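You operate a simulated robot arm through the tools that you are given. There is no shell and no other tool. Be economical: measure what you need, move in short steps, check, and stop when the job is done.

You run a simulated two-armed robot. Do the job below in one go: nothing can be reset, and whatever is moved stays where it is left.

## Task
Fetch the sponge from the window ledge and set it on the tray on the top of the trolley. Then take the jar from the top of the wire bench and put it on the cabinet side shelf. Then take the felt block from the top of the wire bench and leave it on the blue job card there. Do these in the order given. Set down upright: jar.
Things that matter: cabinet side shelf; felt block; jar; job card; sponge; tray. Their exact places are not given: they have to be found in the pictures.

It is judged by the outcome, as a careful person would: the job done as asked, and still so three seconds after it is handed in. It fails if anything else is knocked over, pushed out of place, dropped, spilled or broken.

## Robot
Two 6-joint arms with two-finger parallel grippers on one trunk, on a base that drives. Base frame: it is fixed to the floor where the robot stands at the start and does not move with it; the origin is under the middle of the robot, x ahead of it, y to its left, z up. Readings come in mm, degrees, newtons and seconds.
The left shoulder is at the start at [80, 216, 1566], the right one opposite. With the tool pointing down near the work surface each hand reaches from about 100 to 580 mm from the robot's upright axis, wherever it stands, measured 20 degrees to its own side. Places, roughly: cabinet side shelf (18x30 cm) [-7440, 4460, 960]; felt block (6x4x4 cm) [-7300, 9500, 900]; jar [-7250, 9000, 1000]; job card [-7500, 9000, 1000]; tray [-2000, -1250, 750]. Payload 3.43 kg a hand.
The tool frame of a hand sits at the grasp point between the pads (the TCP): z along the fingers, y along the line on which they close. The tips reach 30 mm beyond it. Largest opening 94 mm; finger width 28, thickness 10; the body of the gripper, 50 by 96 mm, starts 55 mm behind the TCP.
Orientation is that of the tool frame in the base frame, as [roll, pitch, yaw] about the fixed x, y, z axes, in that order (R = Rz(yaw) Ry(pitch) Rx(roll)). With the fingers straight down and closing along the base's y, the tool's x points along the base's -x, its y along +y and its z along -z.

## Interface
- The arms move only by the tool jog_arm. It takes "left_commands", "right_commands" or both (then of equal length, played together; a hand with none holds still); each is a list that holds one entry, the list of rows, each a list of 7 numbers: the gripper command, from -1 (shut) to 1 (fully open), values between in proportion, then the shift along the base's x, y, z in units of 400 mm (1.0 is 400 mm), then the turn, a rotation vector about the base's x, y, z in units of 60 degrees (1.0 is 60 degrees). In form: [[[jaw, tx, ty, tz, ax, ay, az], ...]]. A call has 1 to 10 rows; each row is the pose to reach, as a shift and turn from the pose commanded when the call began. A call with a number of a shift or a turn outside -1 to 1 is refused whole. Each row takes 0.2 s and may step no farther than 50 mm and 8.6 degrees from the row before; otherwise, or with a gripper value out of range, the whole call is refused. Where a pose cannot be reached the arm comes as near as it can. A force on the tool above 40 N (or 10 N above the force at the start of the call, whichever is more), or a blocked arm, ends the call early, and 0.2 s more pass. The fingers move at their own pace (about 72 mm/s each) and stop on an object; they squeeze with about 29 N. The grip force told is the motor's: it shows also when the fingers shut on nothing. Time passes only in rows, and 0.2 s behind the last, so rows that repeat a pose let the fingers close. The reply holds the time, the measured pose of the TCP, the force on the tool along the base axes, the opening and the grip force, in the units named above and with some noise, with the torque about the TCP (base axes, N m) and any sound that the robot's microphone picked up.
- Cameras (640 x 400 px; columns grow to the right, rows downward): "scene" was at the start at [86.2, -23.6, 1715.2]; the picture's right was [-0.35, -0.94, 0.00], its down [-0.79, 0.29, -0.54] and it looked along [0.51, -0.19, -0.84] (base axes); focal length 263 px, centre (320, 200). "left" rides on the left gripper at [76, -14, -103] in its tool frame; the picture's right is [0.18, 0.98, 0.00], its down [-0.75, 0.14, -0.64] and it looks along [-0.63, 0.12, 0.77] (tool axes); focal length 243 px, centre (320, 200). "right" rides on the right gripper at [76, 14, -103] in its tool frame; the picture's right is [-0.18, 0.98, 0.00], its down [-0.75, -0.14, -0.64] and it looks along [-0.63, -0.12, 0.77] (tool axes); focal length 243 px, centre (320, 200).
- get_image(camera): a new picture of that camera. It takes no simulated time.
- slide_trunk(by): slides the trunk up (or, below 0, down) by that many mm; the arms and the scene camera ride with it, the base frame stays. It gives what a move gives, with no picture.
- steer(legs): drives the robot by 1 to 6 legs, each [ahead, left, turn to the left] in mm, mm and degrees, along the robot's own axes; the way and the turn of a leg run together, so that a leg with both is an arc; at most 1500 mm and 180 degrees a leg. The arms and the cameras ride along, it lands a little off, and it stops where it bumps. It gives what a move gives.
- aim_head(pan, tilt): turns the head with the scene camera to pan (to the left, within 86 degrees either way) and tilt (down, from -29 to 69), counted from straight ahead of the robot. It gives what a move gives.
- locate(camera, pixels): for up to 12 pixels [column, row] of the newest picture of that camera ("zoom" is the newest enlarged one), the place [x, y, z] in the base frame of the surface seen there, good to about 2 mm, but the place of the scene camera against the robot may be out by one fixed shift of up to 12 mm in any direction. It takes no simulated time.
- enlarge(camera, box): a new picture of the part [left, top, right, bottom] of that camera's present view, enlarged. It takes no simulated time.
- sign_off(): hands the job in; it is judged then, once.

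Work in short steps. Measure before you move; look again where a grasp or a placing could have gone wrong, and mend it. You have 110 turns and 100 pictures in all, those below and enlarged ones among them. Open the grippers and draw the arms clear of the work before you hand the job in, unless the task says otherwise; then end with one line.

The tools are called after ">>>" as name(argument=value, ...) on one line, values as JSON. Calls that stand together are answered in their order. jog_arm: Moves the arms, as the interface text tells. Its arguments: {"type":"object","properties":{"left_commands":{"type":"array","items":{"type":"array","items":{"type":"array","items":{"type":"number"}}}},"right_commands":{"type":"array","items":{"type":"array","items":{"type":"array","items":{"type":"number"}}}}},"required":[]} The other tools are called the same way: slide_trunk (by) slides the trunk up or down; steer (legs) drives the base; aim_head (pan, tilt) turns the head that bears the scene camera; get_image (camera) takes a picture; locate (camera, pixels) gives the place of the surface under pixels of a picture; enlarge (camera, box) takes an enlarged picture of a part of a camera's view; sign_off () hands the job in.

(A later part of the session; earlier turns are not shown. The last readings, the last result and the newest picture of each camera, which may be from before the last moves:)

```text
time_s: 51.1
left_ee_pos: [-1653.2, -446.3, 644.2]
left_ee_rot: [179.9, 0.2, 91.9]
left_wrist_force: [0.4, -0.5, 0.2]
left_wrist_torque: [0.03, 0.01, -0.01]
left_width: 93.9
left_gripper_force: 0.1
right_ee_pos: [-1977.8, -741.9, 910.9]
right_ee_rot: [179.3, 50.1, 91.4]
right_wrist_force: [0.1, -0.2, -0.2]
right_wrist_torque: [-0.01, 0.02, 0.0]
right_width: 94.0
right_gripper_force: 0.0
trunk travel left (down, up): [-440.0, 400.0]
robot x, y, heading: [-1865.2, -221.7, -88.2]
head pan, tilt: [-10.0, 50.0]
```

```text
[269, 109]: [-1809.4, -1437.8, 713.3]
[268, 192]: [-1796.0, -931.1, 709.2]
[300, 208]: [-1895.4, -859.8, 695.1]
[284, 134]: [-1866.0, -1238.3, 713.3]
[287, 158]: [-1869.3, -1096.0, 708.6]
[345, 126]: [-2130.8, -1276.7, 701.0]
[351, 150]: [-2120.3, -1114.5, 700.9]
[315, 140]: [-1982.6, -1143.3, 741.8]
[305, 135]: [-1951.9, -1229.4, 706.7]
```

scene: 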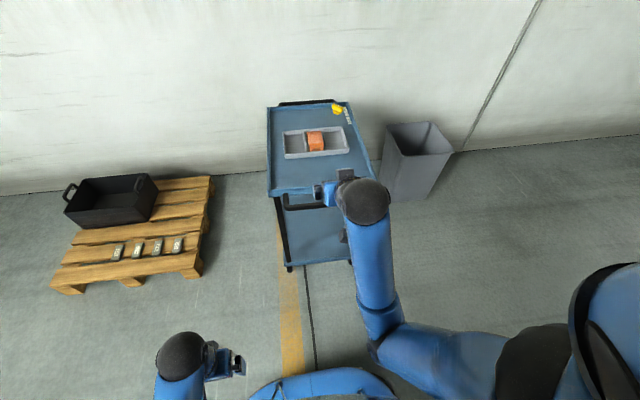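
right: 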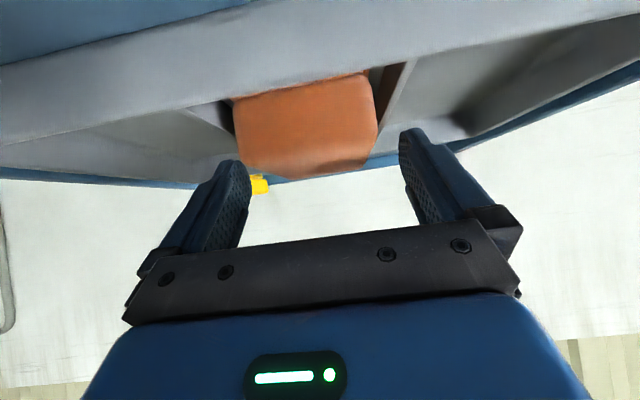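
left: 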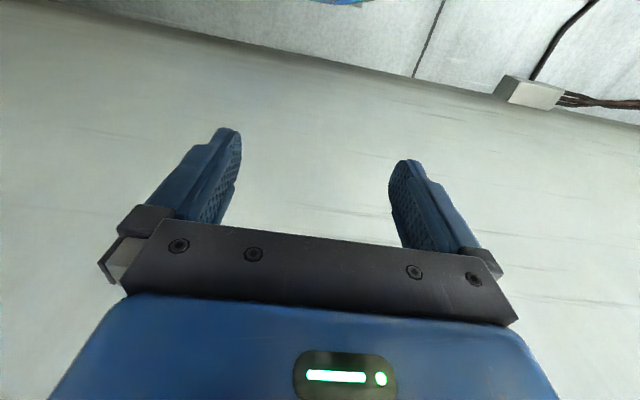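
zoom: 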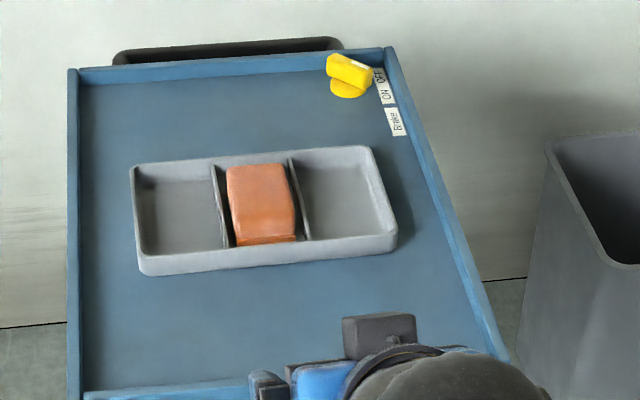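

The trolley is essentially where it was (within a few mm) and the sponge sits in the tray. I fold the right hand in and down, so the robot is compact.

>>> jog_arm(right_commands=[[[1, 0, 0.08, -0.08, 0.1, 0, 0], [1, 0, 0.16, -0.16, 0.2, 0, 0], [1, 0, 0.24, -0.24, 0.3, 0, 0], [1, 0, 0.32, -0.32, 0.4, 0, 0], [1, 0, 0.4, -0.4, 0.5, 0, 0], [1, 0, 0.46, -0.48, 0.6, 0, 0], [1, 0, 0.5, -0.56, 0.7, 0, 0], [1, 0, 0.53, -0.64, 0.83, 0, 0]]])

>>> aim_head(pan=-86, tilt=15)

>>> slide_trunk(by=400)

>>> get_image(camera="scene")

```text
time_s: 52.9
left_ee_pos: [-1654.2, -447.2, 644.7]
left_ee_rot: [179.9, 0.1, 91.8]
left_wrist_force: [-0.5, -0.3, -0.1]
left_wrist_torque: [0.01, -0.06, 0.01]
left_width: 93.6
left_gripper_force: 0.0
right_ee_pos: [-1980.3, -528.4, 651.8]
right_ee_rot: [178.3, 0.4, 90.9]
right_wrist_force: [0.1, 0.0, 0.5]
right_wrist_torque: [-0.01, -0.02, -0.01]
right_width: 94.0
right_gripper_force: 0.1
trunk travel left (down, up): [-440.0, 400.0]
robot x, y, heading: [-1863.3, -220.9, -88.2]
head pan, tilt: [-10.0, 50.0]
```

```text
time_s: 54.4
left_ee_pos: [-1654.3, -445.4, 645.1]
left_ee_rot: [-180.0, 0.1, 91.8]
left_wrist_force: [0.8, 0.2, 0.1]
left_wrist_torque: [0.0, -0.01, 0.0]
left_width: 94.2
left_gripper_force: 0.0
right_ee_pos: [-1978.1, -528.1, 652.1]
right_ee_rot: [178.1, 0.5, 91.0]
right_wrist_force: [0.9, -0.7, 0.1]
right_wrist_torque: [-0.01, -0.02, -0.01]
right_width: 93.8
right_gripper_force: 0.1
trunk travel left (down, up): [-440.0, 400.0]
robot x, y, heading: [-1867.9, -219.7, -88.1]
head pan, tilt: [-85.9, 15.0]
```

```text
time_s: 58.2
left_ee_pos: [-1654.4, -445.9, 1045.0]
left_ee_rot: [180.0, 0.1, 91.7]
left_wrist_force: [0.2, -0.4, 0.1]
left_wrist_torque: [-0.02, 0.02, 0.0]
left_width: 94.1
left_gripper_force: 0.1
right_ee_pos: [-1979.2, -530.0, 1052.5]
right_ee_rot: [178.2, 0.5, 90.9]
right_wrist_force: [0.2, 0.5, -0.9]
right_wrist_torque: [0.04, -0.01, -0.03]
right_width: 93.8
right_gripper_force: 0.1
trunk travel left (down, up): [-840.0, 0.0]
robot x, y, heading: [-1866.5, -221.1, -88.1]
head pan, tilt: [-85.9, 15.0]
```

```text
69 pictures are left
```

scene: 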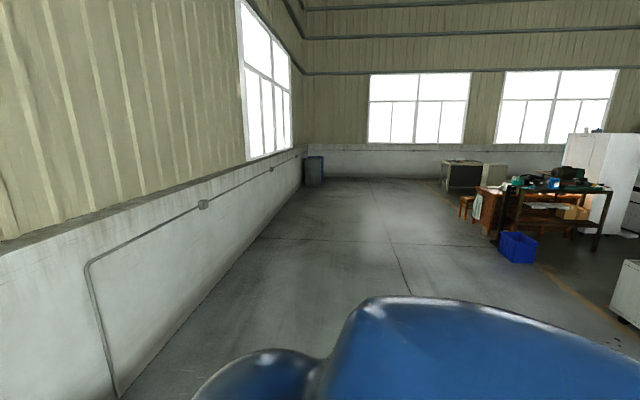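

Open floor lies toward −x. I turn right 92° to face −x, drive 1500 out, and look right (toward +y).

>>> steer(legs=[[0, 0, -92], [1400, 0, 0]])

>>> aim_head(pan=-55, tilt=12)

>>> get_image(camera="scene")

```text
time_s: 69.1
left_ee_pos: [-3493.8, -384.9, 1044.8]
left_ee_rot: [179.9, 0.1, -1.8]
left_wrist_force: [0.0, -0.6, 0.0]
left_wrist_torque: [-0.02, 0.03, -0.05]
left_width: 93.8
left_gripper_force: 0.1
right_ee_pos: [-3555.1, -54.5, 1053.6]
right_ee_rot: [178.2, 0.5, -2.8]
right_wrist_force: [0.5, 0.2, 0.3]
right_wrist_torque: [0.01, 0.0, 0.02]
right_width: 94.1
right_gripper_force: 0.1
trunk travel left (down, up): [-840.0, 0.0]
robot x, y, heading: [-3256.1, -191.6, 178.3]
head pan, tilt: [-85.9, 15.0]
```

```text
time_s: 70.1
left_ee_pos: [-3493.8, -385.6, 1044.7]
left_ee_rot: [-179.9, 0.1, -1.8]
left_wrist_force: [-1.0, 1.1, -0.1]
left_wrist_torque: [0.0, -0.01, 0.03]
left_width: 93.9
left_gripper_force: 0.1
right_ee_pos: [-3555.6, -55.2, 1052.5]
right_ee_rot: [178.2, 0.4, -2.7]
right_wrist_force: [0.1, 0.3, 0.4]
right_wrist_torque: [0.01, -0.02, 0.02]
right_width: 93.9
right_gripper_force: 0.1
trunk travel left (down, up): [-840.0, 0.0]
robot x, y, heading: [-3253.5, -190.5, 178.2]
head pan, tilt: [-55.0, 12.0]
```

```text
68 pictures are left
```

scene: 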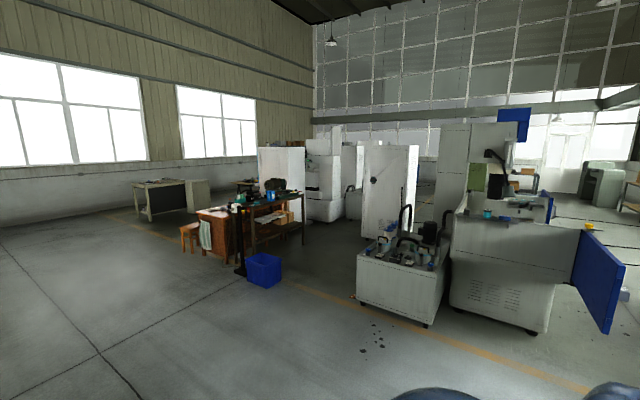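

I locate the main obstacles to map a route towards (−7400, 4460) and (−7300, 9000).

>>> locate(camera="scene", pixels=[[428, 325], [355, 295], [240, 272], [282, 282], [303, 240], [190, 250], [145, 218], [305, 160], [270, 165], [390, 170], [350, 215], [210, 205]])

>>> enlarge(camera="scene", box=[120, 120, 440, 320])

```text
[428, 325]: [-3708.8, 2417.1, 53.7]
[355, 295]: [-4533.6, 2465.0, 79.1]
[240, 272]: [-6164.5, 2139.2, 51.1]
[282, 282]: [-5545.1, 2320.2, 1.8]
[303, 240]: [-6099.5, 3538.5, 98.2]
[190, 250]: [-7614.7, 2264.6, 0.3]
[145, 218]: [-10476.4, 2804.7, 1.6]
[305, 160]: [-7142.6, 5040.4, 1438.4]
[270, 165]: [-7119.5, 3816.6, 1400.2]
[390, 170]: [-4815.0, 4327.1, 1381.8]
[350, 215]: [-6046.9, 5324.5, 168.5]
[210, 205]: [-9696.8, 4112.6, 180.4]
```

```text
2.00 times, centred on (280, 220) of scene
```

zoom: 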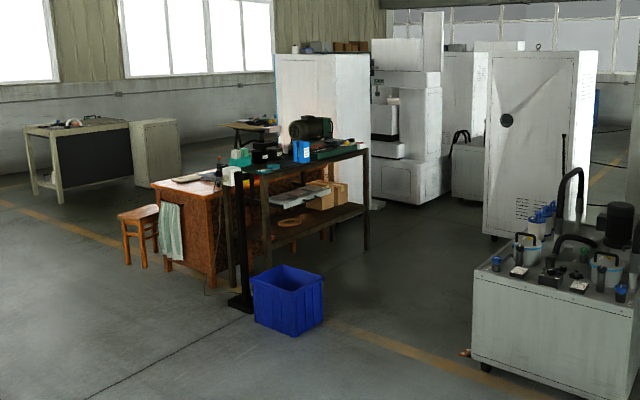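

The corridor west of the stool/cabinet looks open. I drive on to about x≈−8400, y≈0, then turn right to look up +y.

>>> steer(legs=[[1500, 0, 0], [1500, 0, 0], [1500, 0, 0], [700, 0, 0], [0, 0, -88]])

>>> aim_head(pan=0, tilt=12)

>>> get_image(camera="scene")

```text
time_s: 99.0
left_ee_pos: [-8653.8, 52.7, 1044.5]
left_ee_rot: [180.0, 0.0, -91.6]
left_wrist_force: [-0.2, -0.7, -0.4]
left_wrist_torque: [0.01, 0.03, 0.0]
left_width: 94.2
left_gripper_force: 0.1
right_ee_pos: [-8324.4, 115.9, 1052.5]
right_ee_rot: [178.2, 0.5, -92.7]
right_wrist_force: [-0.9, -0.8, 0.5]
right_wrist_torque: [0.0, 0.01, 0.0]
right_width: 94.2
right_gripper_force: 0.2
trunk travel left (down, up): [-840.0, 0.0]
robot x, y, heading: [-8454.1, -184.5, 88.6]
head pan, tilt: [-55.0, 12.0]
```

```text
time_s: 100.2
left_ee_pos: [-8654.4, 53.4, 1044.3]
left_ee_rot: [-180.0, 0.1, -91.8]
left_wrist_force: [-0.4, -0.1, 0.4]
left_wrist_torque: [0.03, 0.0, 0.0]
left_width: 94.0
left_gripper_force: 0.1
right_ee_pos: [-8325.7, 116.1, 1051.8]
right_ee_rot: [178.2, 0.5, -92.7]
right_wrist_force: [0.5, -0.1, -0.6]
right_wrist_torque: [0.05, 0.01, -0.03]
right_width: 94.2
right_gripper_force: 0.0
trunk travel left (down, up): [-840.0, 0.0]
robot x, y, heading: [-8455.6, -184.8, 88.3]
head pan, tilt: [0.0, 12.0]
```

```text
66 pictures are left
```

scene: 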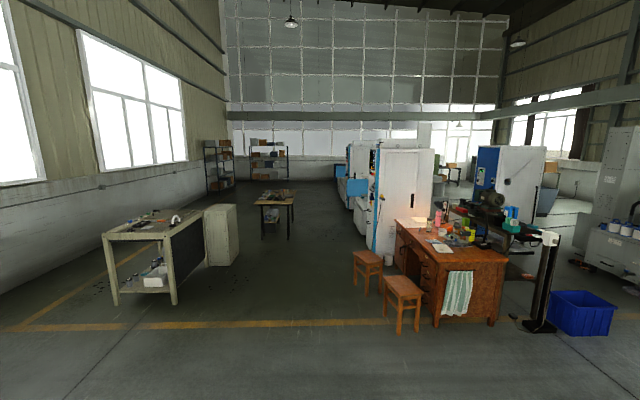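

Ahead is a corridor with a bench at (275,195) and the cabinet at (400,190). I locate and zoom.

>>> locate(camera="scene", pixels=[[263, 236], [290, 236], [275, 193], [237, 262], [205, 262], [375, 170], [405, 170], [368, 240], [355, 290], [385, 320], [358, 188], [350, 210]])

>>> enlarge(camera="scene", box=[190, 130, 450, 292])

```text
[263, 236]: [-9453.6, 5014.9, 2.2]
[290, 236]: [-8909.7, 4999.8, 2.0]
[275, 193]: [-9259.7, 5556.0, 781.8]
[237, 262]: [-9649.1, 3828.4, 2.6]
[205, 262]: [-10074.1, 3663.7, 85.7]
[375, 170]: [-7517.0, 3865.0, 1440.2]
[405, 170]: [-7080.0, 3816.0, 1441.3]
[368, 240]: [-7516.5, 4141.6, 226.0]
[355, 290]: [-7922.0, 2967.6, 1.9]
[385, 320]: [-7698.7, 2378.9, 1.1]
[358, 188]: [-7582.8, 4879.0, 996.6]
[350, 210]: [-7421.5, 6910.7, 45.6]
```

```text
2.46 times, centred on (320, 211) of scene
```

zoom: 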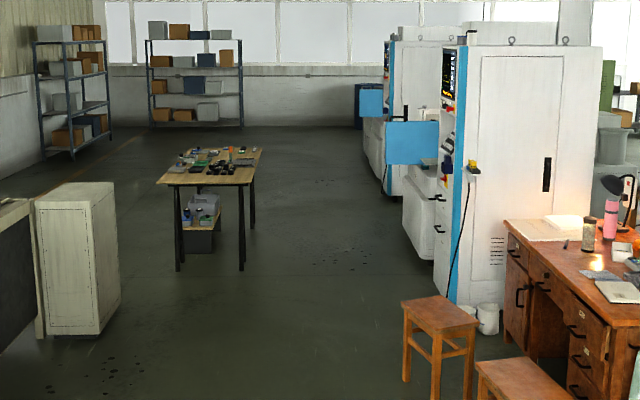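

Corridor is clear at x≈−8400. I drive up to y≈4100 and look at the machine/shelf on the right.

>>> steer(legs=[[1500, 40, 0], [1500, 40, 0], [1300, 0, 0]])

>>> aim_head(pan=-70, tilt=30)

>>> get_image(camera="scene")

```text
refused: leg 1 is longer than a leg can be; nothing moved
```

```text
time_s: 101.6
left_ee_pos: [-8654.3, 53.1, 1045.0]
left_ee_rot: [-180.0, 0.2, -91.7]
left_wrist_force: [0.6, -0.1, -0.6]
left_wrist_torque: [-0.06, 0.0, 0.04]
left_width: 94.0
left_gripper_force: 0.1
right_ee_pos: [-8324.4, 115.9, 1051.5]
right_ee_rot: [178.2, 0.5, -92.6]
right_wrist_force: [0.6, -0.6, 1.1]
right_wrist_torque: [-0.01, -0.06, 0.03]
right_width: 94.2
right_gripper_force: 0.1
trunk travel left (down, up): [-840.0, 0.0]
robot x, y, heading: [-8450.9, -186.2, 88.4]
head pan, tilt: [-70.0, 30.0]
```

```text
64 pictures are left
```

scene: 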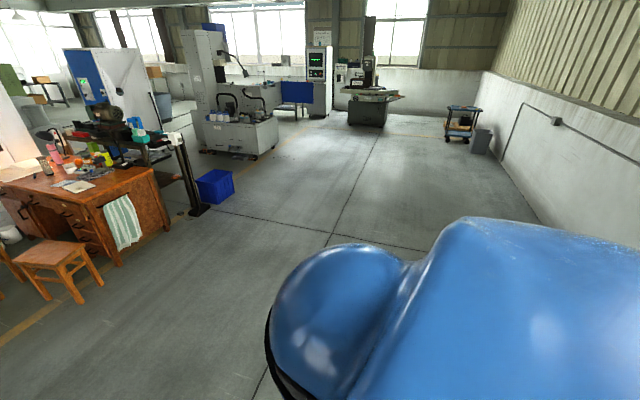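

The legs were slightly too long; I resend shorter ones.

>>> steer(legs=[[1490, 40, 0], [1490, 40, 0], [1300, 0, 0]])

>>> get_image(camera="scene")

```text
time_s: 122.1
left_ee_pos: [-8748.7, 4319.5, 1045.0]
left_ee_rot: [179.9, 0.1, -90.9]
left_wrist_force: [0.2, 0.2, 0.8]
left_wrist_torque: [0.0, 0.01, -0.02]
left_width: 93.9
left_gripper_force: 0.1
right_ee_pos: [-8419.5, 4386.8, 1052.8]
right_ee_rot: [178.1, 0.6, -91.8]
right_wrist_force: [0.0, -0.6, -0.4]
right_wrist_torque: [0.0, 0.0, 0.02]
right_width: 94.4
right_gripper_force: 0.0
trunk travel left (down, up): [-840.0, 0.0]
robot x, y, heading: [-8553.1, 4083.9, 89.3]
head pan, tilt: [-70.0, 30.0]
```

```text
63 pictures are left
```

scene: 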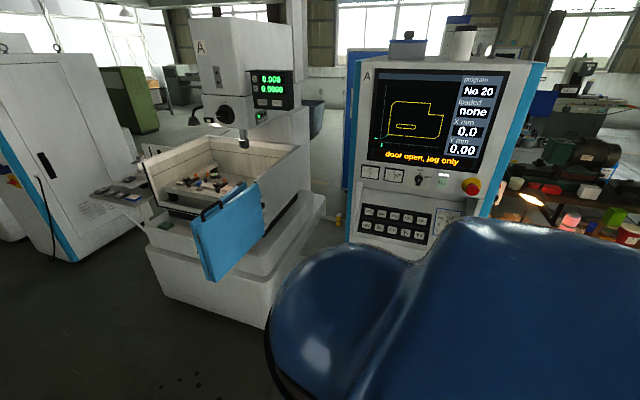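

I see machine A's console and another small shelf near (125,190). I locate candidates.

>>> locate(camera="scene", pixels=[[125, 190], [105, 192], [348, 180], [356, 100], [540, 70], [336, 222], [200, 185], [235, 230], [60, 190], [450, 50], [155, 205], [200, 270]])

>>> enlarge(camera="scene", box=[60, 100, 380, 300])

```text
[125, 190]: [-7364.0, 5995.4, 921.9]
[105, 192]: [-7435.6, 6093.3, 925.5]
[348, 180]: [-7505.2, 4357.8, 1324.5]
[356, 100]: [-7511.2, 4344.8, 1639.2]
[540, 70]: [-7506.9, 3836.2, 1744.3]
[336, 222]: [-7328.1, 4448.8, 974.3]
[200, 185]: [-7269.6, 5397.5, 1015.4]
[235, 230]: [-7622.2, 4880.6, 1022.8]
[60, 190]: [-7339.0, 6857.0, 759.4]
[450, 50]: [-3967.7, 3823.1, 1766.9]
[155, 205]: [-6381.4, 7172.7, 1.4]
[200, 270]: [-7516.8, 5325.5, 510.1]
```

```text
2.00 times, centred on (220, 200) of scene
```

zoom: 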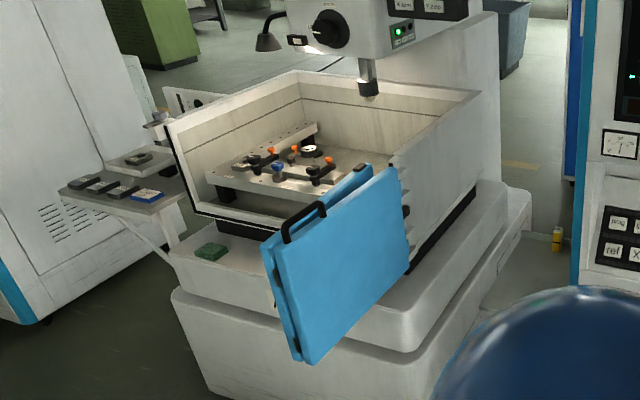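

The cabinet side shelf should be on the console's north side. I advance 800 mm and look right to view it.

>>> steer(legs=[[900, 0, 0]])

>>> aim_head(pan=-86, tilt=25)

>>> get_image(camera="scene")

```text
time_s: 126.8
left_ee_pos: [-8739.6, 5212.0, 1044.7]
left_ee_rot: [-180.0, 0.1, -90.7]
left_wrist_force: [0.8, -0.5, 0.8]
left_wrist_torque: [0.01, 0.0, 0.02]
left_width: 94.0
left_gripper_force: 0.1
right_ee_pos: [-8410.5, 5279.0, 1053.0]
right_ee_rot: [178.3, 0.5, -91.7]
right_wrist_force: [0.1, -0.6, 0.2]
right_wrist_torque: [0.03, -0.02, -0.01]
right_width: 94.1
right_gripper_force: 0.0
trunk travel left (down, up): [-840.0, 0.0]
robot x, y, heading: [-8537.4, 4979.4, 89.3]
head pan, tilt: [-70.0, 30.0]
```

```text
time_s: 127.5
left_ee_pos: [-8739.5, 5211.7, 1044.4]
left_ee_rot: [179.9, 0.1, -90.7]
left_wrist_force: [0.5, 0.2, -0.4]
left_wrist_torque: [0.01, 0.0, -0.01]
left_width: 93.9
left_gripper_force: 0.0
right_ee_pos: [-8409.7, 5279.7, 1051.8]
right_ee_rot: [178.2, 0.4, -91.6]
right_wrist_force: [-0.2, -0.4, -1.1]
right_wrist_torque: [0.0, 0.01, 0.01]
right_width: 93.9
right_gripper_force: 0.1
trunk travel left (down, up): [-840.0, 0.0]
robot x, y, heading: [-8537.8, 4977.3, 89.4]
head pan, tilt: [-85.9, 25.0]
```

```text
61 pictures are left
```

scene: 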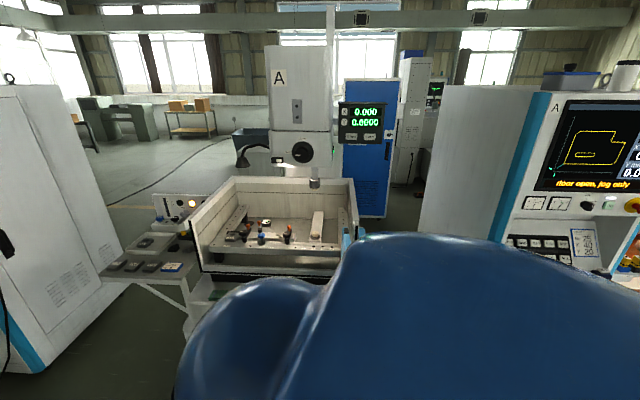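

My shoulder blocks the view; I'll see the shelf later from machine height. I look ahead (pan 0) to continue to y≈9000.

>>> aim_head(pan=-15, tilt=18)

>>> get_image(camera="scene")

```text
time_s: 129.0
left_ee_pos: [-8738.7, 5211.3, 1045.5]
left_ee_rot: [179.9, 0.2, -90.8]
left_wrist_force: [0.3, 0.3, -0.3]
left_wrist_torque: [0.0, -0.03, 0.0]
left_width: 93.8
left_gripper_force: 0.0
right_ee_pos: [-8410.8, 5280.7, 1052.4]
right_ee_rot: [178.3, 0.5, -91.6]
right_wrist_force: [0.1, -0.7, 0.4]
right_wrist_torque: [-0.04, 0.04, 0.0]
right_width: 94.0
right_gripper_force: 0.0
trunk travel left (down, up): [-840.0, 0.0]
robot x, y, heading: [-8533.8, 4979.4, 89.1]
head pan, tilt: [-15.0, 18.0]
```

```text
60 pictures are left
```

scene: 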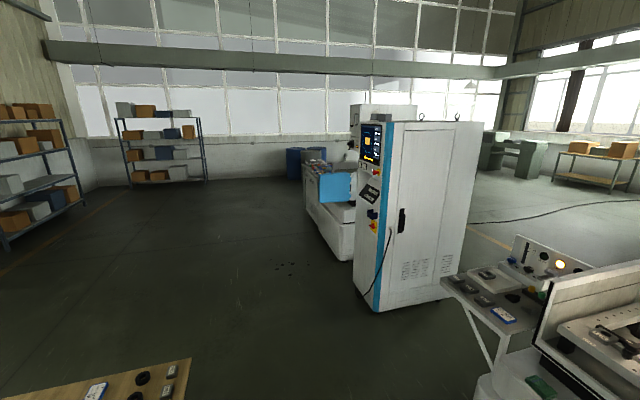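

Clear ahead. I drive 3000 ahead with a 120 shift to the right, then look right-ahead.

>>> steer(legs=[[1490, -60, 0], [1490, -60, 0], [500, 0, 0]])

>>> aim_head(pan=-55, tilt=25)

>>> get_image(camera="scene")

```text
time_s: 145.9
left_ee_pos: [-8607.6, 8694.3, 1044.6]
left_ee_rot: [180.0, 0.3, -90.3]
left_wrist_force: [0.5, -0.9, -0.1]
left_wrist_torque: [0.0, 0.02, 0.02]
left_width: 94.3
left_gripper_force: 0.1
right_ee_pos: [-8279.2, 8765.7, 1054.1]
right_ee_rot: [178.1, 0.5, -91.1]
right_wrist_force: [0.2, 0.8, 0.7]
right_wrist_torque: [-0.02, -0.01, -0.01]
right_width: 94.2
right_gripper_force: 0.0
trunk travel left (down, up): [-840.0, 0.0]
robot x, y, heading: [-8406.0, 8466.8, 89.6]
head pan, tilt: [-15.0, 18.0]
```

```text
time_s: 147.0
left_ee_pos: [-8608.0, 8698.0, 1043.7]
left_ee_rot: [180.0, 0.1, -90.4]
left_wrist_force: [0.6, -0.3, -0.3]
left_wrist_torque: [0.04, 0.01, -0.03]
left_width: 94.1
left_gripper_force: 0.0
right_ee_pos: [-8281.0, 8768.2, 1052.0]
right_ee_rot: [178.2, 0.5, -91.2]
right_wrist_force: [-0.4, 0.1, -0.2]
right_wrist_torque: [0.0, 0.02, 0.04]
right_width: 94.2
right_gripper_force: 0.0
trunk travel left (down, up): [-840.0, 0.0]
robot x, y, heading: [-8402.3, 8464.1, 89.8]
head pan, tilt: [-55.0, 25.0]
```

```text
59 pictures are left
```

scene: 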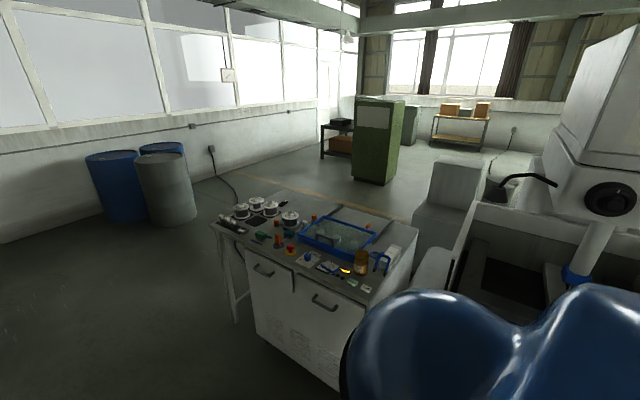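

The wire bench is at centre. I zoom on its top and locate items.

>>> enlarge(camera="scene", box=[210, 180, 418, 310])

>>> locate(camera="scene", pixels=[[212, 224], [368, 306], [413, 234], [285, 193], [360, 260], [330, 268], [308, 258], [262, 237], [235, 215]])

```text
3.08 times, centred on (314, 245) of scene
```

zoom: 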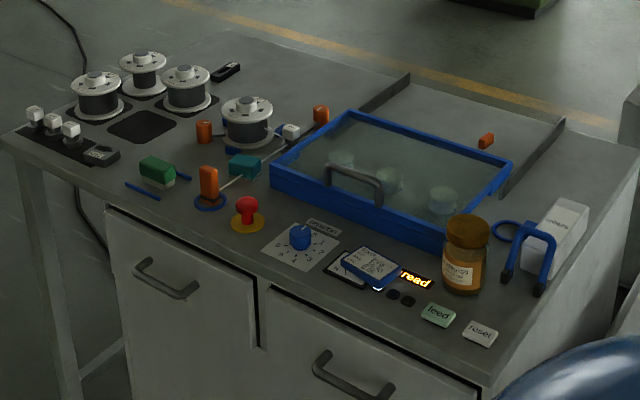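

```text
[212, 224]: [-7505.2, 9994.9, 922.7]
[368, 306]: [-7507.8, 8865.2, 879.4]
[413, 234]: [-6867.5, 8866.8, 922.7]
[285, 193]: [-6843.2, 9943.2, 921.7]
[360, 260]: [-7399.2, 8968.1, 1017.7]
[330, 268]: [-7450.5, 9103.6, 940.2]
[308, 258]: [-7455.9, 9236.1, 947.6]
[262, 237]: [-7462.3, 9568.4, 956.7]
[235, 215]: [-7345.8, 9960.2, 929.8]
```

Jar (amber) at about (−7399, 8968), top 1018; bench top 923, front edge x≈−7507. I drive to y≈9115, turn to face +x, and approach to x≈−7900.

>>> steer(legs=[[650, 0, 0], [0, 0, -90], [480, 0, 0]])

>>> aim_head(pan=5, tilt=50)

>>> get_image(camera="scene")

```text
time_s: 156.8
left_ee_pos: [-7695.2, 9302.0, 1046.5]
left_ee_rot: [-180.0, 0.2, 178.6]
left_wrist_force: [-0.1, -0.3, 0.2]
left_wrist_torque: [-0.09, 0.0, -0.01]
left_width: 94.1
left_gripper_force: 0.1
right_ee_pos: [-7630.1, 8972.2, 1052.6]
right_ee_rot: [178.2, 0.6, 177.7]
right_wrist_force: [0.1, 0.5, 0.3]
right_wrist_torque: [-0.02, 0.0, 0.01]
right_width: 93.9
right_gripper_force: 0.0
trunk travel left (down, up): [-840.0, 0.0]
robot x, y, heading: [-7931.1, 9102.7, -1.4]
head pan, tilt: [-55.0, 25.0]
```

```text
time_s: 158.1
left_ee_pos: [-7693.2, 9301.4, 1044.9]
left_ee_rot: [180.0, 0.1, 178.6]
left_wrist_force: [0.0, -0.6, -0.8]
left_wrist_torque: [0.03, 0.03, 0.02]
left_width: 93.9
left_gripper_force: 0.0
right_ee_pos: [-7628.5, 8972.5, 1052.3]
right_ee_rot: [178.3, 0.5, 177.7]
right_wrist_force: [-0.2, 0.2, -0.1]
right_wrist_torque: [-0.01, -0.01, 0.0]
right_width: 94.0
right_gripper_force: 0.1
trunk travel left (down, up): [-840.0, 0.0]
robot x, y, heading: [-7929.0, 9106.2, -1.4]
head pan, tilt: [5.0, 50.0]
```

```text
57 pictures are left
```

scene: 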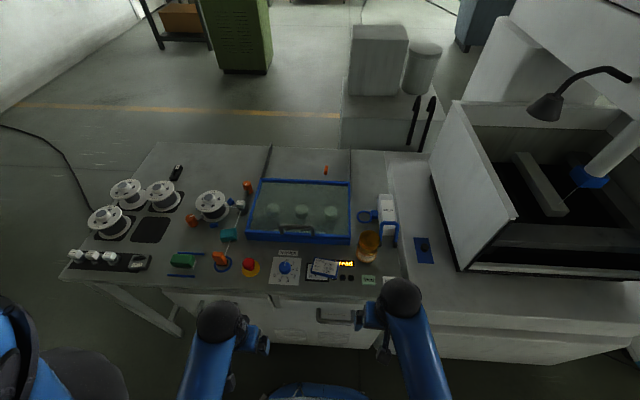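

I zoom in on the bench and look at both blue card-like things ((322,267) and (424,248)).

>>> enlarge(camera="scene", box=[240, 180, 448, 300])

>>> locate(camera="zoom", pixels=[[250, 265], [395, 205], [395, 165], [565, 210], [450, 120], [395, 320], [320, 255], [140, 270], [270, 235]])

>>> enlarge(camera="scene", box=[60, 170, 268, 290])

>>> locate(camera="zoom", pixels=[[382, 262], [520, 200], [495, 260], [555, 295], [490, 280], [400, 225], [575, 45]])

```text
3.08 times, centred on (344, 240) of scene
```

zoom: 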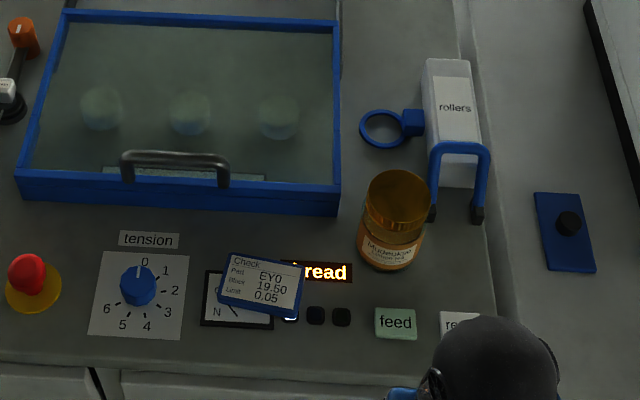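

```text
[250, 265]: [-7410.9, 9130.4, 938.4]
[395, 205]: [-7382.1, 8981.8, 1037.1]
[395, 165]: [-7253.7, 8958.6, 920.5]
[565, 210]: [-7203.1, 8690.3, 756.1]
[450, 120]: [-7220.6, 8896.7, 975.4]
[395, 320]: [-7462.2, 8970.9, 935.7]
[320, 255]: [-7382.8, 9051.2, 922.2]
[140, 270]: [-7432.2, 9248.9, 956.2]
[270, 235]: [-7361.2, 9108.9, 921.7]
```

```text
3.08 times, centred on (164, 230) of scene
```

zoom: 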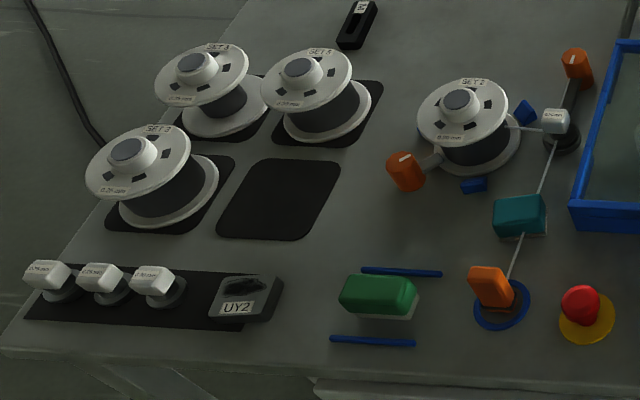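

```text
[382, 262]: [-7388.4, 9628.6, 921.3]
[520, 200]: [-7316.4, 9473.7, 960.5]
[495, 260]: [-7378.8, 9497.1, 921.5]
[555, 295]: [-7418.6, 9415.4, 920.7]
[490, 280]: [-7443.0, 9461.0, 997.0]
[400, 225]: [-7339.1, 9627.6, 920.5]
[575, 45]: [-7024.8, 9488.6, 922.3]
```

I take the right-hand camera view of the jar and its neighbours to choose a grasp.

>>> get_image(camera="right")

>>> enlarge(camera="scene", box=[340, 185, 440, 290])

```text
54 pictures are left
```

right: 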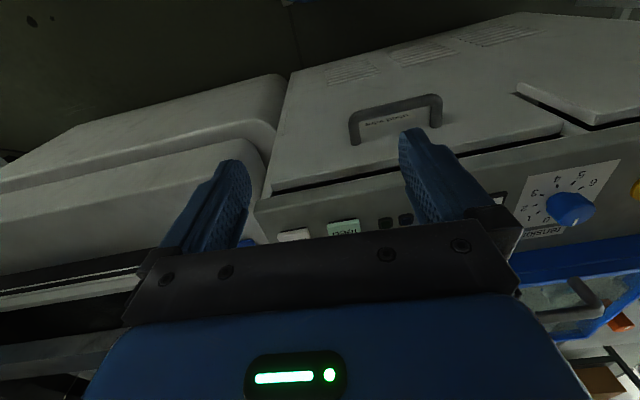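

```text
3.81 times, centred on (390, 238) of scene
```

zoom: 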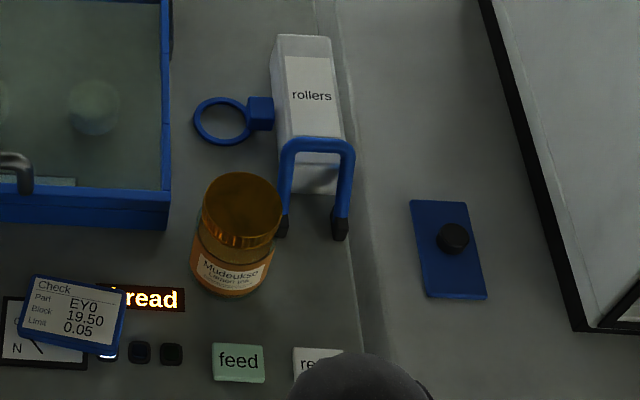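

>>> locate(camera="zoom", pixels=[[206, 206], [279, 206], [242, 190], [192, 262], [270, 268], [232, 290], [284, 228], [340, 232], [285, 190], [165, 228], [315, 145], [268, 240]])

```text
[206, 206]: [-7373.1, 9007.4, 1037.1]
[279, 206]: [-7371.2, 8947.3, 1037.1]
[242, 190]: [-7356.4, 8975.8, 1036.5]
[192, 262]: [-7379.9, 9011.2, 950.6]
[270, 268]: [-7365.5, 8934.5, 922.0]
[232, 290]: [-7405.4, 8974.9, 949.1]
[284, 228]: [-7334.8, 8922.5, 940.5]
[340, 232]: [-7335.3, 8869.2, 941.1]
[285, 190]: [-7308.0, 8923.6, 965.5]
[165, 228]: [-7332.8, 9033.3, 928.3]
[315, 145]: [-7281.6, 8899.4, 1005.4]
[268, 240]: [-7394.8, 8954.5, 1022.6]
```

Jar centre ≈(−7372, 8977), r≈33, top 1037. I compare the "feed" button in the two cameras to check the scene camera's offset.

>>> locate(camera="right", pixels=[[329, 221], [359, 219], [344, 228], [298, 235], [385, 224], [405, 220]])

>>> locate(camera="zoom", pixels=[[264, 381], [213, 381], [238, 365], [172, 355], [140, 353]])

```text
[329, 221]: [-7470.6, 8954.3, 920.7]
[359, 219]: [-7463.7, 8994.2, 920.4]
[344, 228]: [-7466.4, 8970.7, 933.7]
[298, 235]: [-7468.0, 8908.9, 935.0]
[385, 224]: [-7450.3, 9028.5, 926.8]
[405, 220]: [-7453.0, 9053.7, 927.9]
```

```text
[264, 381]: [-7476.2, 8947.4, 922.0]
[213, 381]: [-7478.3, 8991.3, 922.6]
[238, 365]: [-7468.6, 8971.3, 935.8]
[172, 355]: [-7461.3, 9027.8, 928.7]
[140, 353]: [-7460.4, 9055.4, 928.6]
```

True ≈ scene +8 mm in x, so jar centre ≈(−7364, 8978). I drive forward 70 mm, then level the hand and lower it in front of the bench edge.

>>> steer(legs=[[60, 0, 0]])

>>> jog_arm(right_commands=[[[1, 0, 0, -0.07, -0.028, 0, 0], [1, 0, 0, -0.15, -0.028, 0, 0]]])

>>> get_image(camera="scene")

>>> get_image(camera="right")

```text
time_s: 159.1
left_ee_pos: [-7644.7, 9300.6, 1047.0]
left_ee_rot: [-180.0, 0.6, 178.8]
left_wrist_force: [-0.5, 0.4, 0.4]
left_wrist_torque: [0.03, -0.06, 0.01]
left_width: 94.2
left_gripper_force: 0.0
right_ee_pos: [-7579.5, 8970.6, 1055.1]
right_ee_rot: [178.2, 1.0, 177.6]
right_wrist_force: [-0.7, -0.7, 0.0]
right_wrist_torque: [0.01, -0.07, 0.0]
right_width: 94.4
right_gripper_force: 0.1
trunk travel left (down, up): [-840.0, 0.0]
robot x, y, heading: [-7869.9, 9102.8, -1.4]
head pan, tilt: [5.0, 50.0]
```

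```text
time_s: 159.7
left_ee_pos: [-7637.8, 9301.2, 1044.6]
left_ee_rot: [-180.0, 0.2, 178.8]
left_wrist_force: [0.0, -0.2, -0.8]
left_wrist_torque: [-0.01, -0.02, 0.01]
left_width: 93.9
left_gripper_force: 0.1
right_ee_pos: [-7573.2, 8968.5, 994.1]
right_ee_rot: [179.9, 0.8, 177.9]
right_wrist_force: [0.3, -0.3, 0.7]
right_wrist_torque: [0.03, -0.05, 0.02]
right_width: 94.1
right_gripper_force: 0.0
trunk travel left (down, up): [-840.0, 0.0]
robot x, y, heading: [-7872.2, 9101.7, -1.1]
head pan, tilt: [5.0, 50.0]
```

```text
52 pictures are left
```

scene: 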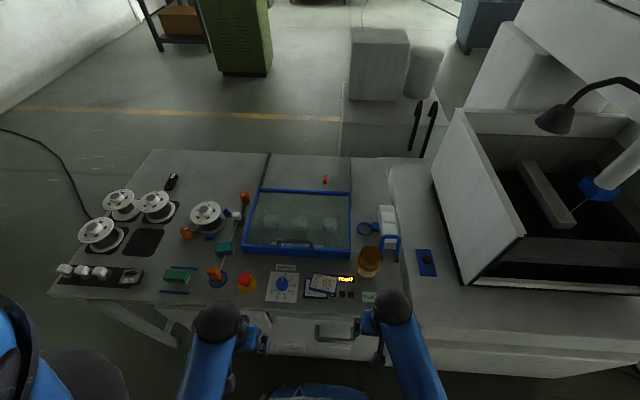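

```text
51 pictures are left
```

right: 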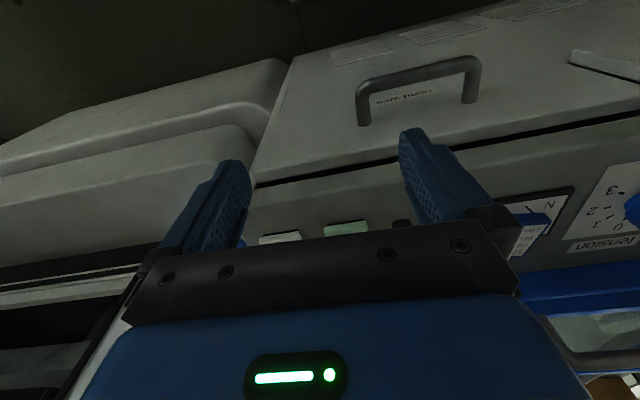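

Hand at (−7573, 8968, 994). I move forward 110 mm with y +9 and look between the fingers.

>>> jog_arm(right_commands=[[[1, 0.1, 0.012, 0, 0, 0, 0], [1, 0.2, 0.024, 0, 0, 0, 0], [1, 0.275, 0.024, 0, 0, 0, 0]]])

>>> get_image(camera="right")

>>> enlarge(camera="scene", box=[320, 210, 448, 300])

```text
time_s: 160.5
left_ee_pos: [-7634.7, 9300.9, 1044.8]
left_ee_rot: [180.0, 0.1, 178.7]
left_wrist_force: [0.1, -0.1, 0.1]
left_wrist_torque: [0.04, -0.03, -0.01]
left_width: 93.8
left_gripper_force: 0.1
right_ee_pos: [-7460.5, 8978.7, 992.3]
right_ee_rot: [179.9, 0.6, 177.8]
right_wrist_force: [0.0, 0.2, -0.3]
right_wrist_torque: [0.0, 0.01, 0.01]
right_width: 94.0
right_gripper_force: 0.0
trunk travel left (down, up): [-840.0, 0.0]
robot x, y, heading: [-7868.5, 9101.6, -1.2]
head pan, tilt: [5.0, 50.0]
```

```text
50 pictures are left
```

right: 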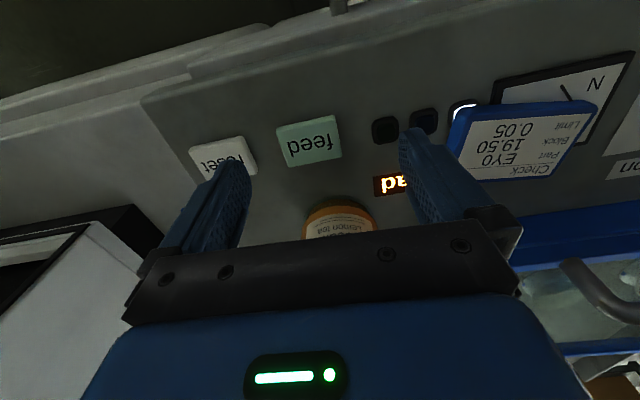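

```text
4.44 times, centred on (384, 255) of scene
```

zoom: 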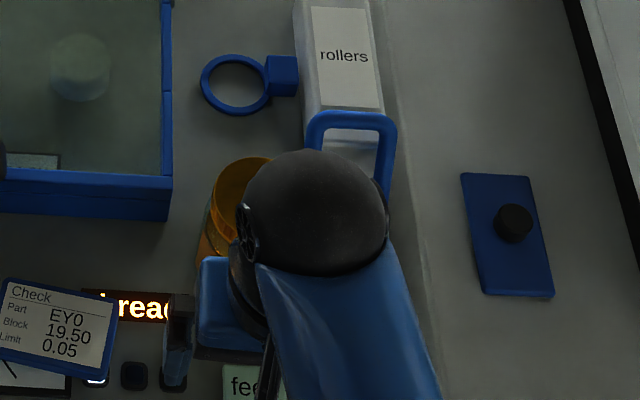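

The jar's front is visible at columns 303–378, row ~225. I locate its edges.

>>> locate(camera="right", pixels=[[306, 232], [376, 225], [340, 210], [340, 225], [320, 215], [360, 212], [232, 180], [412, 180]])

```text
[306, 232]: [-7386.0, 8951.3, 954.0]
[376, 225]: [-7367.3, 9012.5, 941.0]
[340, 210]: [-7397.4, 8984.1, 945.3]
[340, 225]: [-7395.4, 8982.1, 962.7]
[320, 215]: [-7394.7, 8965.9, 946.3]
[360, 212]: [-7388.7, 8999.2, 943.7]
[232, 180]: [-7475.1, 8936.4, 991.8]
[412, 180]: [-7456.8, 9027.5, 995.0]
```

Jar centre ≈(−7363, 8979), r 34. I advance 95 mm so the fingers straddle it, then close.

>>> jog_arm(right_commands=[[[1, 0.09, 0, 0, 0, 0, 0], [1, 0.17, 0, -0.005, 0, 0, 0], [1, 0.237, 0.001, -0.008, 0, 0, 0], [1, 0.237, 0.001, -0.008, 0, 0, 0], [-1, 0.237, 0.001, -0.008, 0, 0, 0], [-1, 0.237, 0.001, -0.008, 0, 0, 0], [-1, 0.237, 0.001, -0.008, 0, 0, 0]]])

>>> get_image(camera="right")

```text
time_s: 162.1
left_ee_pos: [-7634.9, 9299.6, 1044.4]
left_ee_rot: [180.0, 0.0, 178.7]
left_wrist_force: [0.5, -0.2, 0.4]
left_wrist_torque: [0.01, -0.01, 0.02]
left_width: 94.1
left_gripper_force: 0.1
right_ee_pos: [-7365.0, 8977.7, 991.1]
right_ee_rot: [179.9, 0.4, 177.7]
right_wrist_force: [-0.1, -1.7, 1.2]
right_wrist_torque: [0.06, -0.02, 0.01]
right_width: 74.5
right_gripper_force: 29.1
trunk travel left (down, up): [-840.0, 0.0]
robot x, y, heading: [-7873.1, 9101.4, -1.2]
head pan, tilt: [5.0, 50.0]
```

```text
48 pictures are left
```

right: 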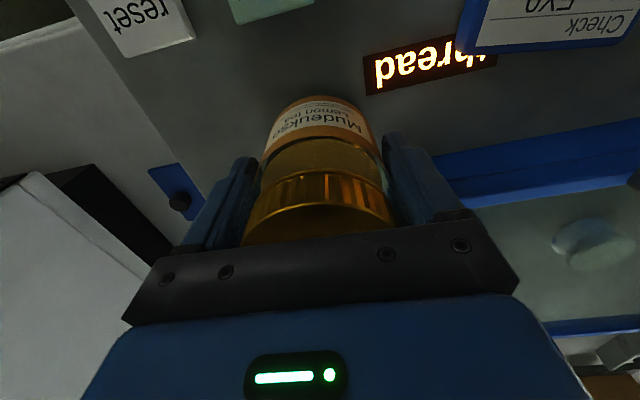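

Jar held (74.5 mm, 29 N). I lift 40 mm and draw back over the front edge.

>>> jog_arm(right_commands=[[[-1, 0, 0, 0.05, 0, 0, 0], [-1, 0, 0, 0.1, 0, 0, 0], [-1, -0.1, 0, 0.1, 0, 0, 0], [-1, -0.2, 0, 0.1, 0, 0, 0], [-1, -0.3, 0, 0.1, 0, 0, 0], [-1, -0.4, 0, 0.1, 0, 0, 0], [-1, -0.45, 0, 0.1, 0, 0, 0]]])

>>> get_image(camera="right")

```text
time_s: 163.7
left_ee_pos: [-7636.9, 9300.8, 1044.5]
left_ee_rot: [179.9, 0.2, 178.8]
left_wrist_force: [0.1, 0.3, -0.3]
left_wrist_torque: [0.0, -0.02, -0.01]
left_width: 93.8
left_gripper_force: 0.1
right_ee_pos: [-7546.1, 8977.9, 1028.7]
right_ee_rot: [179.8, 0.6, 177.8]
right_wrist_force: [-1.0, -0.1, -4.0]
right_wrist_torque: [-0.03, 0.03, 0.03]
right_width: 74.7
right_gripper_force: 29.7
trunk travel left (down, up): [-840.0, 0.0]
robot x, y, heading: [-7869.5, 9105.7, -1.3]
head pan, tilt: [5.0, 50.0]
```

```text
47 pictures are left
```

right: 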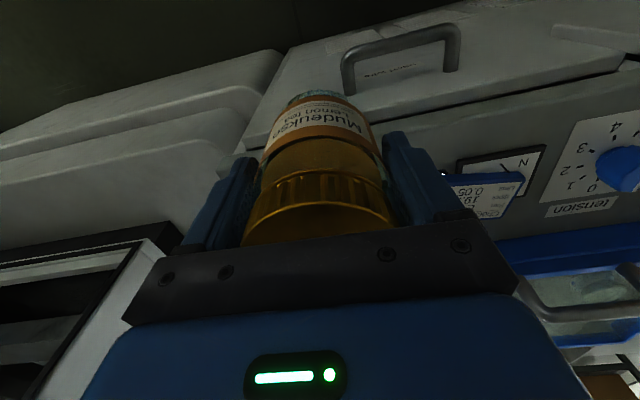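

Jar is firmly held. I back off 500 mm and strafe right (−y) along the aisle to y≈4700, then look at the shelf.

>>> steer(legs=[[-500, 0, 1.3], [0, -1450, 0], [0, -1450, 0], [0, -1450, 0]])

>>> aim_head(pan=-10, tilt=35)

>>> get_image(camera="scene")

```text
time_s: 186.9
left_ee_pos: [-8322.3, 4987.1, 1044.2]
left_ee_rot: [180.0, 0.0, 175.4]
left_wrist_force: [-0.7, 0.3, -1.0]
left_wrist_torque: [-0.01, 0.0, 0.01]
left_width: 93.9
left_gripper_force: 0.1
right_ee_pos: [-8250.5, 4659.3, 1029.2]
right_ee_rot: [180.0, 0.5, 174.5]
right_wrist_force: [-0.8, 0.2, -4.8]
right_wrist_torque: [-0.04, 0.0, -0.01]
right_width: 74.4
right_gripper_force: 28.9
trunk travel left (down, up): [-840.0, 0.0]
robot x, y, heading: [-8569.0, 4800.5, -4.5]
head pan, tilt: [5.0, 50.0]
```

```text
time_s: 187.7
left_ee_pos: [-8321.8, 4985.9, 1044.9]
left_ee_rot: [180.0, 0.0, 175.4]
left_wrist_force: [0.1, 0.5, 0.2]
left_wrist_torque: [-0.03, -0.02, 0.03]
left_width: 93.8
left_gripper_force: 0.1
right_ee_pos: [-8249.8, 4658.5, 1028.4]
right_ee_rot: [180.0, 0.5, 174.5]
right_wrist_force: [0.4, 0.0, -4.2]
right_wrist_torque: [-0.02, 0.01, 0.0]
right_width: 74.4
right_gripper_force: 29.2
trunk travel left (down, up): [-840.0, 0.0]
robot x, y, heading: [-8565.2, 4801.7, -4.4]
head pan, tilt: [-10.0, 35.0]
```

```text
46 pictures are left
```

scene: 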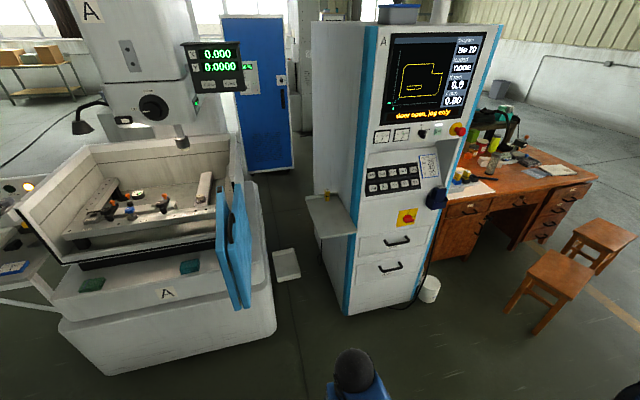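

The cabinet side shelf is at (330,215) on the console's left side, nearly empty with a small yellow thing near its back. I zoom and locate.

>>> enlarge(camera="scene", box=[220, 160, 380, 260])

>>> locate(camera="zoom", pixels=[[338, 150], [425, 135], [540, 285], [390, 305], [425, 220], [465, 265], [400, 180], [432, 130], [85, 500], [25, 390], [60, 250], [500, 230]])

```text
4.00 times, centred on (300, 210) of scene
```

zoom: 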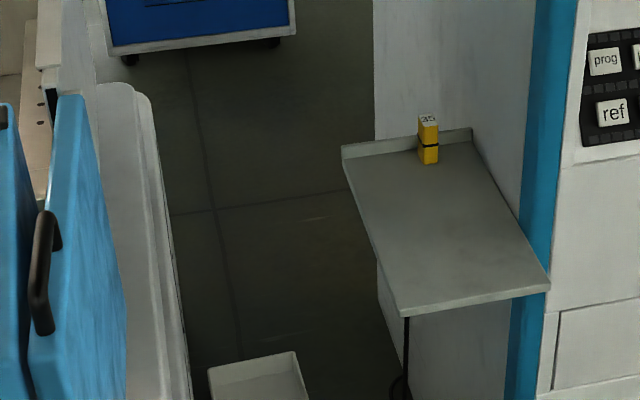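

```text
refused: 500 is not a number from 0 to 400
```

>>> locate(camera="zoom", pixels=[[348, 165], [468, 143], [543, 283], [402, 305], [425, 220], [465, 265], [430, 155], [428, 118], [45, 300], [120, 390], [60, 250], [140, 95]])

>>> locate(camera="scene", pixels=[[236, 306], [242, 190], [350, 310], [275, 270], [270, 320]])

```text
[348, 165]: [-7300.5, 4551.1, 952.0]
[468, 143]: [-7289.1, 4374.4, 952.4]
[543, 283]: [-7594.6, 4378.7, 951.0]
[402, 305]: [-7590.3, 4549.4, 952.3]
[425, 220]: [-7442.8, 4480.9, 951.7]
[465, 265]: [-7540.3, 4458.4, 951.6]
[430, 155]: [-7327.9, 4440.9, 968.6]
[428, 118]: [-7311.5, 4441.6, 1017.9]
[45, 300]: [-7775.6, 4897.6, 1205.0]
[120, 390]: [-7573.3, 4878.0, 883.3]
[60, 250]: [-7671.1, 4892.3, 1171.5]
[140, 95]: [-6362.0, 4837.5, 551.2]
```

```text
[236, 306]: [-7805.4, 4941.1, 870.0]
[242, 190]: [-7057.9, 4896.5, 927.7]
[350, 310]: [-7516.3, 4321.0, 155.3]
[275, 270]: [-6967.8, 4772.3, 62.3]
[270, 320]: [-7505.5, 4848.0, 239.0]
```

Shelf top z≈952, x −7592…−7295, y ≈4370…4550; open blue door near (−7800, 4900). I tuck the left hand in, then approach to (−8015, 4578) heading 0 with the door well clear.

>>> jog_arm(left_commands=[[[1, -0.08, -0.08, 0, 0, 0, 0], [1, -0.15, -0.18, 0, 0, 0, 0]]], right_commands=[[[-1, 0, 0, 0.02, 0, 0, 0], [-1, 0, 0, 0.04, 0, 0, 0]]])

>>> steer(legs=[[0, 0, 4.4], [520, -224, 0]])

>>> aim_head(pan=-10, tilt=50)

>>> get_image(camera="scene")

```text
time_s: 188.3
left_ee_pos: [-8365.9, 4926.0, 1047.4]
left_ee_rot: [179.1, 2.1, 174.8]
left_wrist_force: [65.1, 41.0, 9.6]
left_wrist_torque: [-4.76, 8.27, -2.87]
left_width: 94.1
left_gripper_force: 0.0
right_ee_pos: [-8250.5, 4660.8, 1041.5]
right_ee_rot: [180.0, 0.4, 174.6]
right_wrist_force: [-0.4, -1.1, -4.7]
right_wrist_torque: [-0.02, 0.02, 0.01]
right_width: 74.3
right_gripper_force: 28.7
trunk travel left (down, up): [-840.0, 0.0]
robot x, y, heading: [-8566.9, 4805.1, -4.6]
head pan, tilt: [-10.0, 35.0]
stopped in row 2 (left hand): the force on the tool passed its limit at 370 N (the readings are from after the stop); the commanded pose is now the measured one
```

```text
time_s: 189.0
left_ee_pos: [-8366.5, 4926.2, 1048.1]
left_ee_rot: [179.0, 2.1, 175.5]
left_wrist_force: [9.2, 7.4, 0.4]
left_wrist_torque: [-0.79, 1.07, -0.51]
left_width: 94.0
left_gripper_force: 0.0
right_ee_pos: [-8249.6, 4662.5, 1043.5]
right_ee_rot: [180.0, 0.4, 175.0]
right_wrist_force: [0.1, 0.6, -4.0]
right_wrist_torque: [0.01, 0.02, -0.03]
right_width: 74.6
right_gripper_force: 29.0
trunk travel left (down, up): [-840.0, 0.0]
robot x, y, heading: [-8566.1, 4804.3, -3.8]
head pan, tilt: [-10.0, 35.0]
stopped in leg 1: the force on the tool passed its limit at 91 N (the readings are from after the stop); the commanded pose is now the measured one
```

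```text
time_s: 189.8
left_ee_pos: [-8366.0, 4924.7, 1047.1]
left_ee_rot: [179.0, 2.1, 175.5]
left_wrist_force: [14.1, 7.2, -0.3]
left_wrist_torque: [-0.74, 1.62, -0.37]
left_width: 94.1
left_gripper_force: 0.0
right_ee_pos: [-8248.6, 4663.4, 1042.6]
right_ee_rot: [-179.9, 0.4, 175.0]
right_wrist_force: [0.6, 0.2, -4.2]
right_wrist_torque: [0.02, 0.01, -0.02]
right_width: 74.4
right_gripper_force: 28.6
trunk travel left (down, up): [-840.0, 0.0]
robot x, y, heading: [-8571.5, 4802.9, -3.7]
head pan, tilt: [-10.0, 50.0]
```

```text
44 pictures are left
```

scene: 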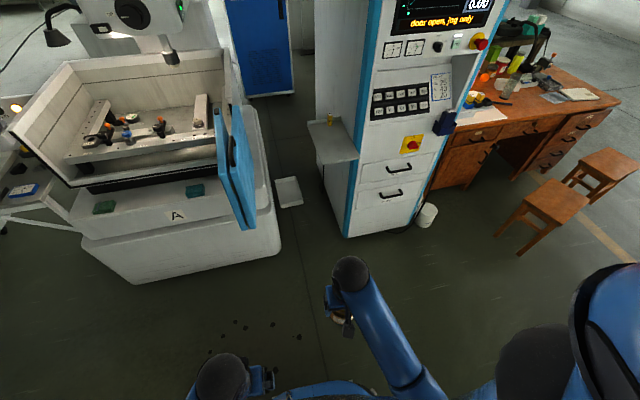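

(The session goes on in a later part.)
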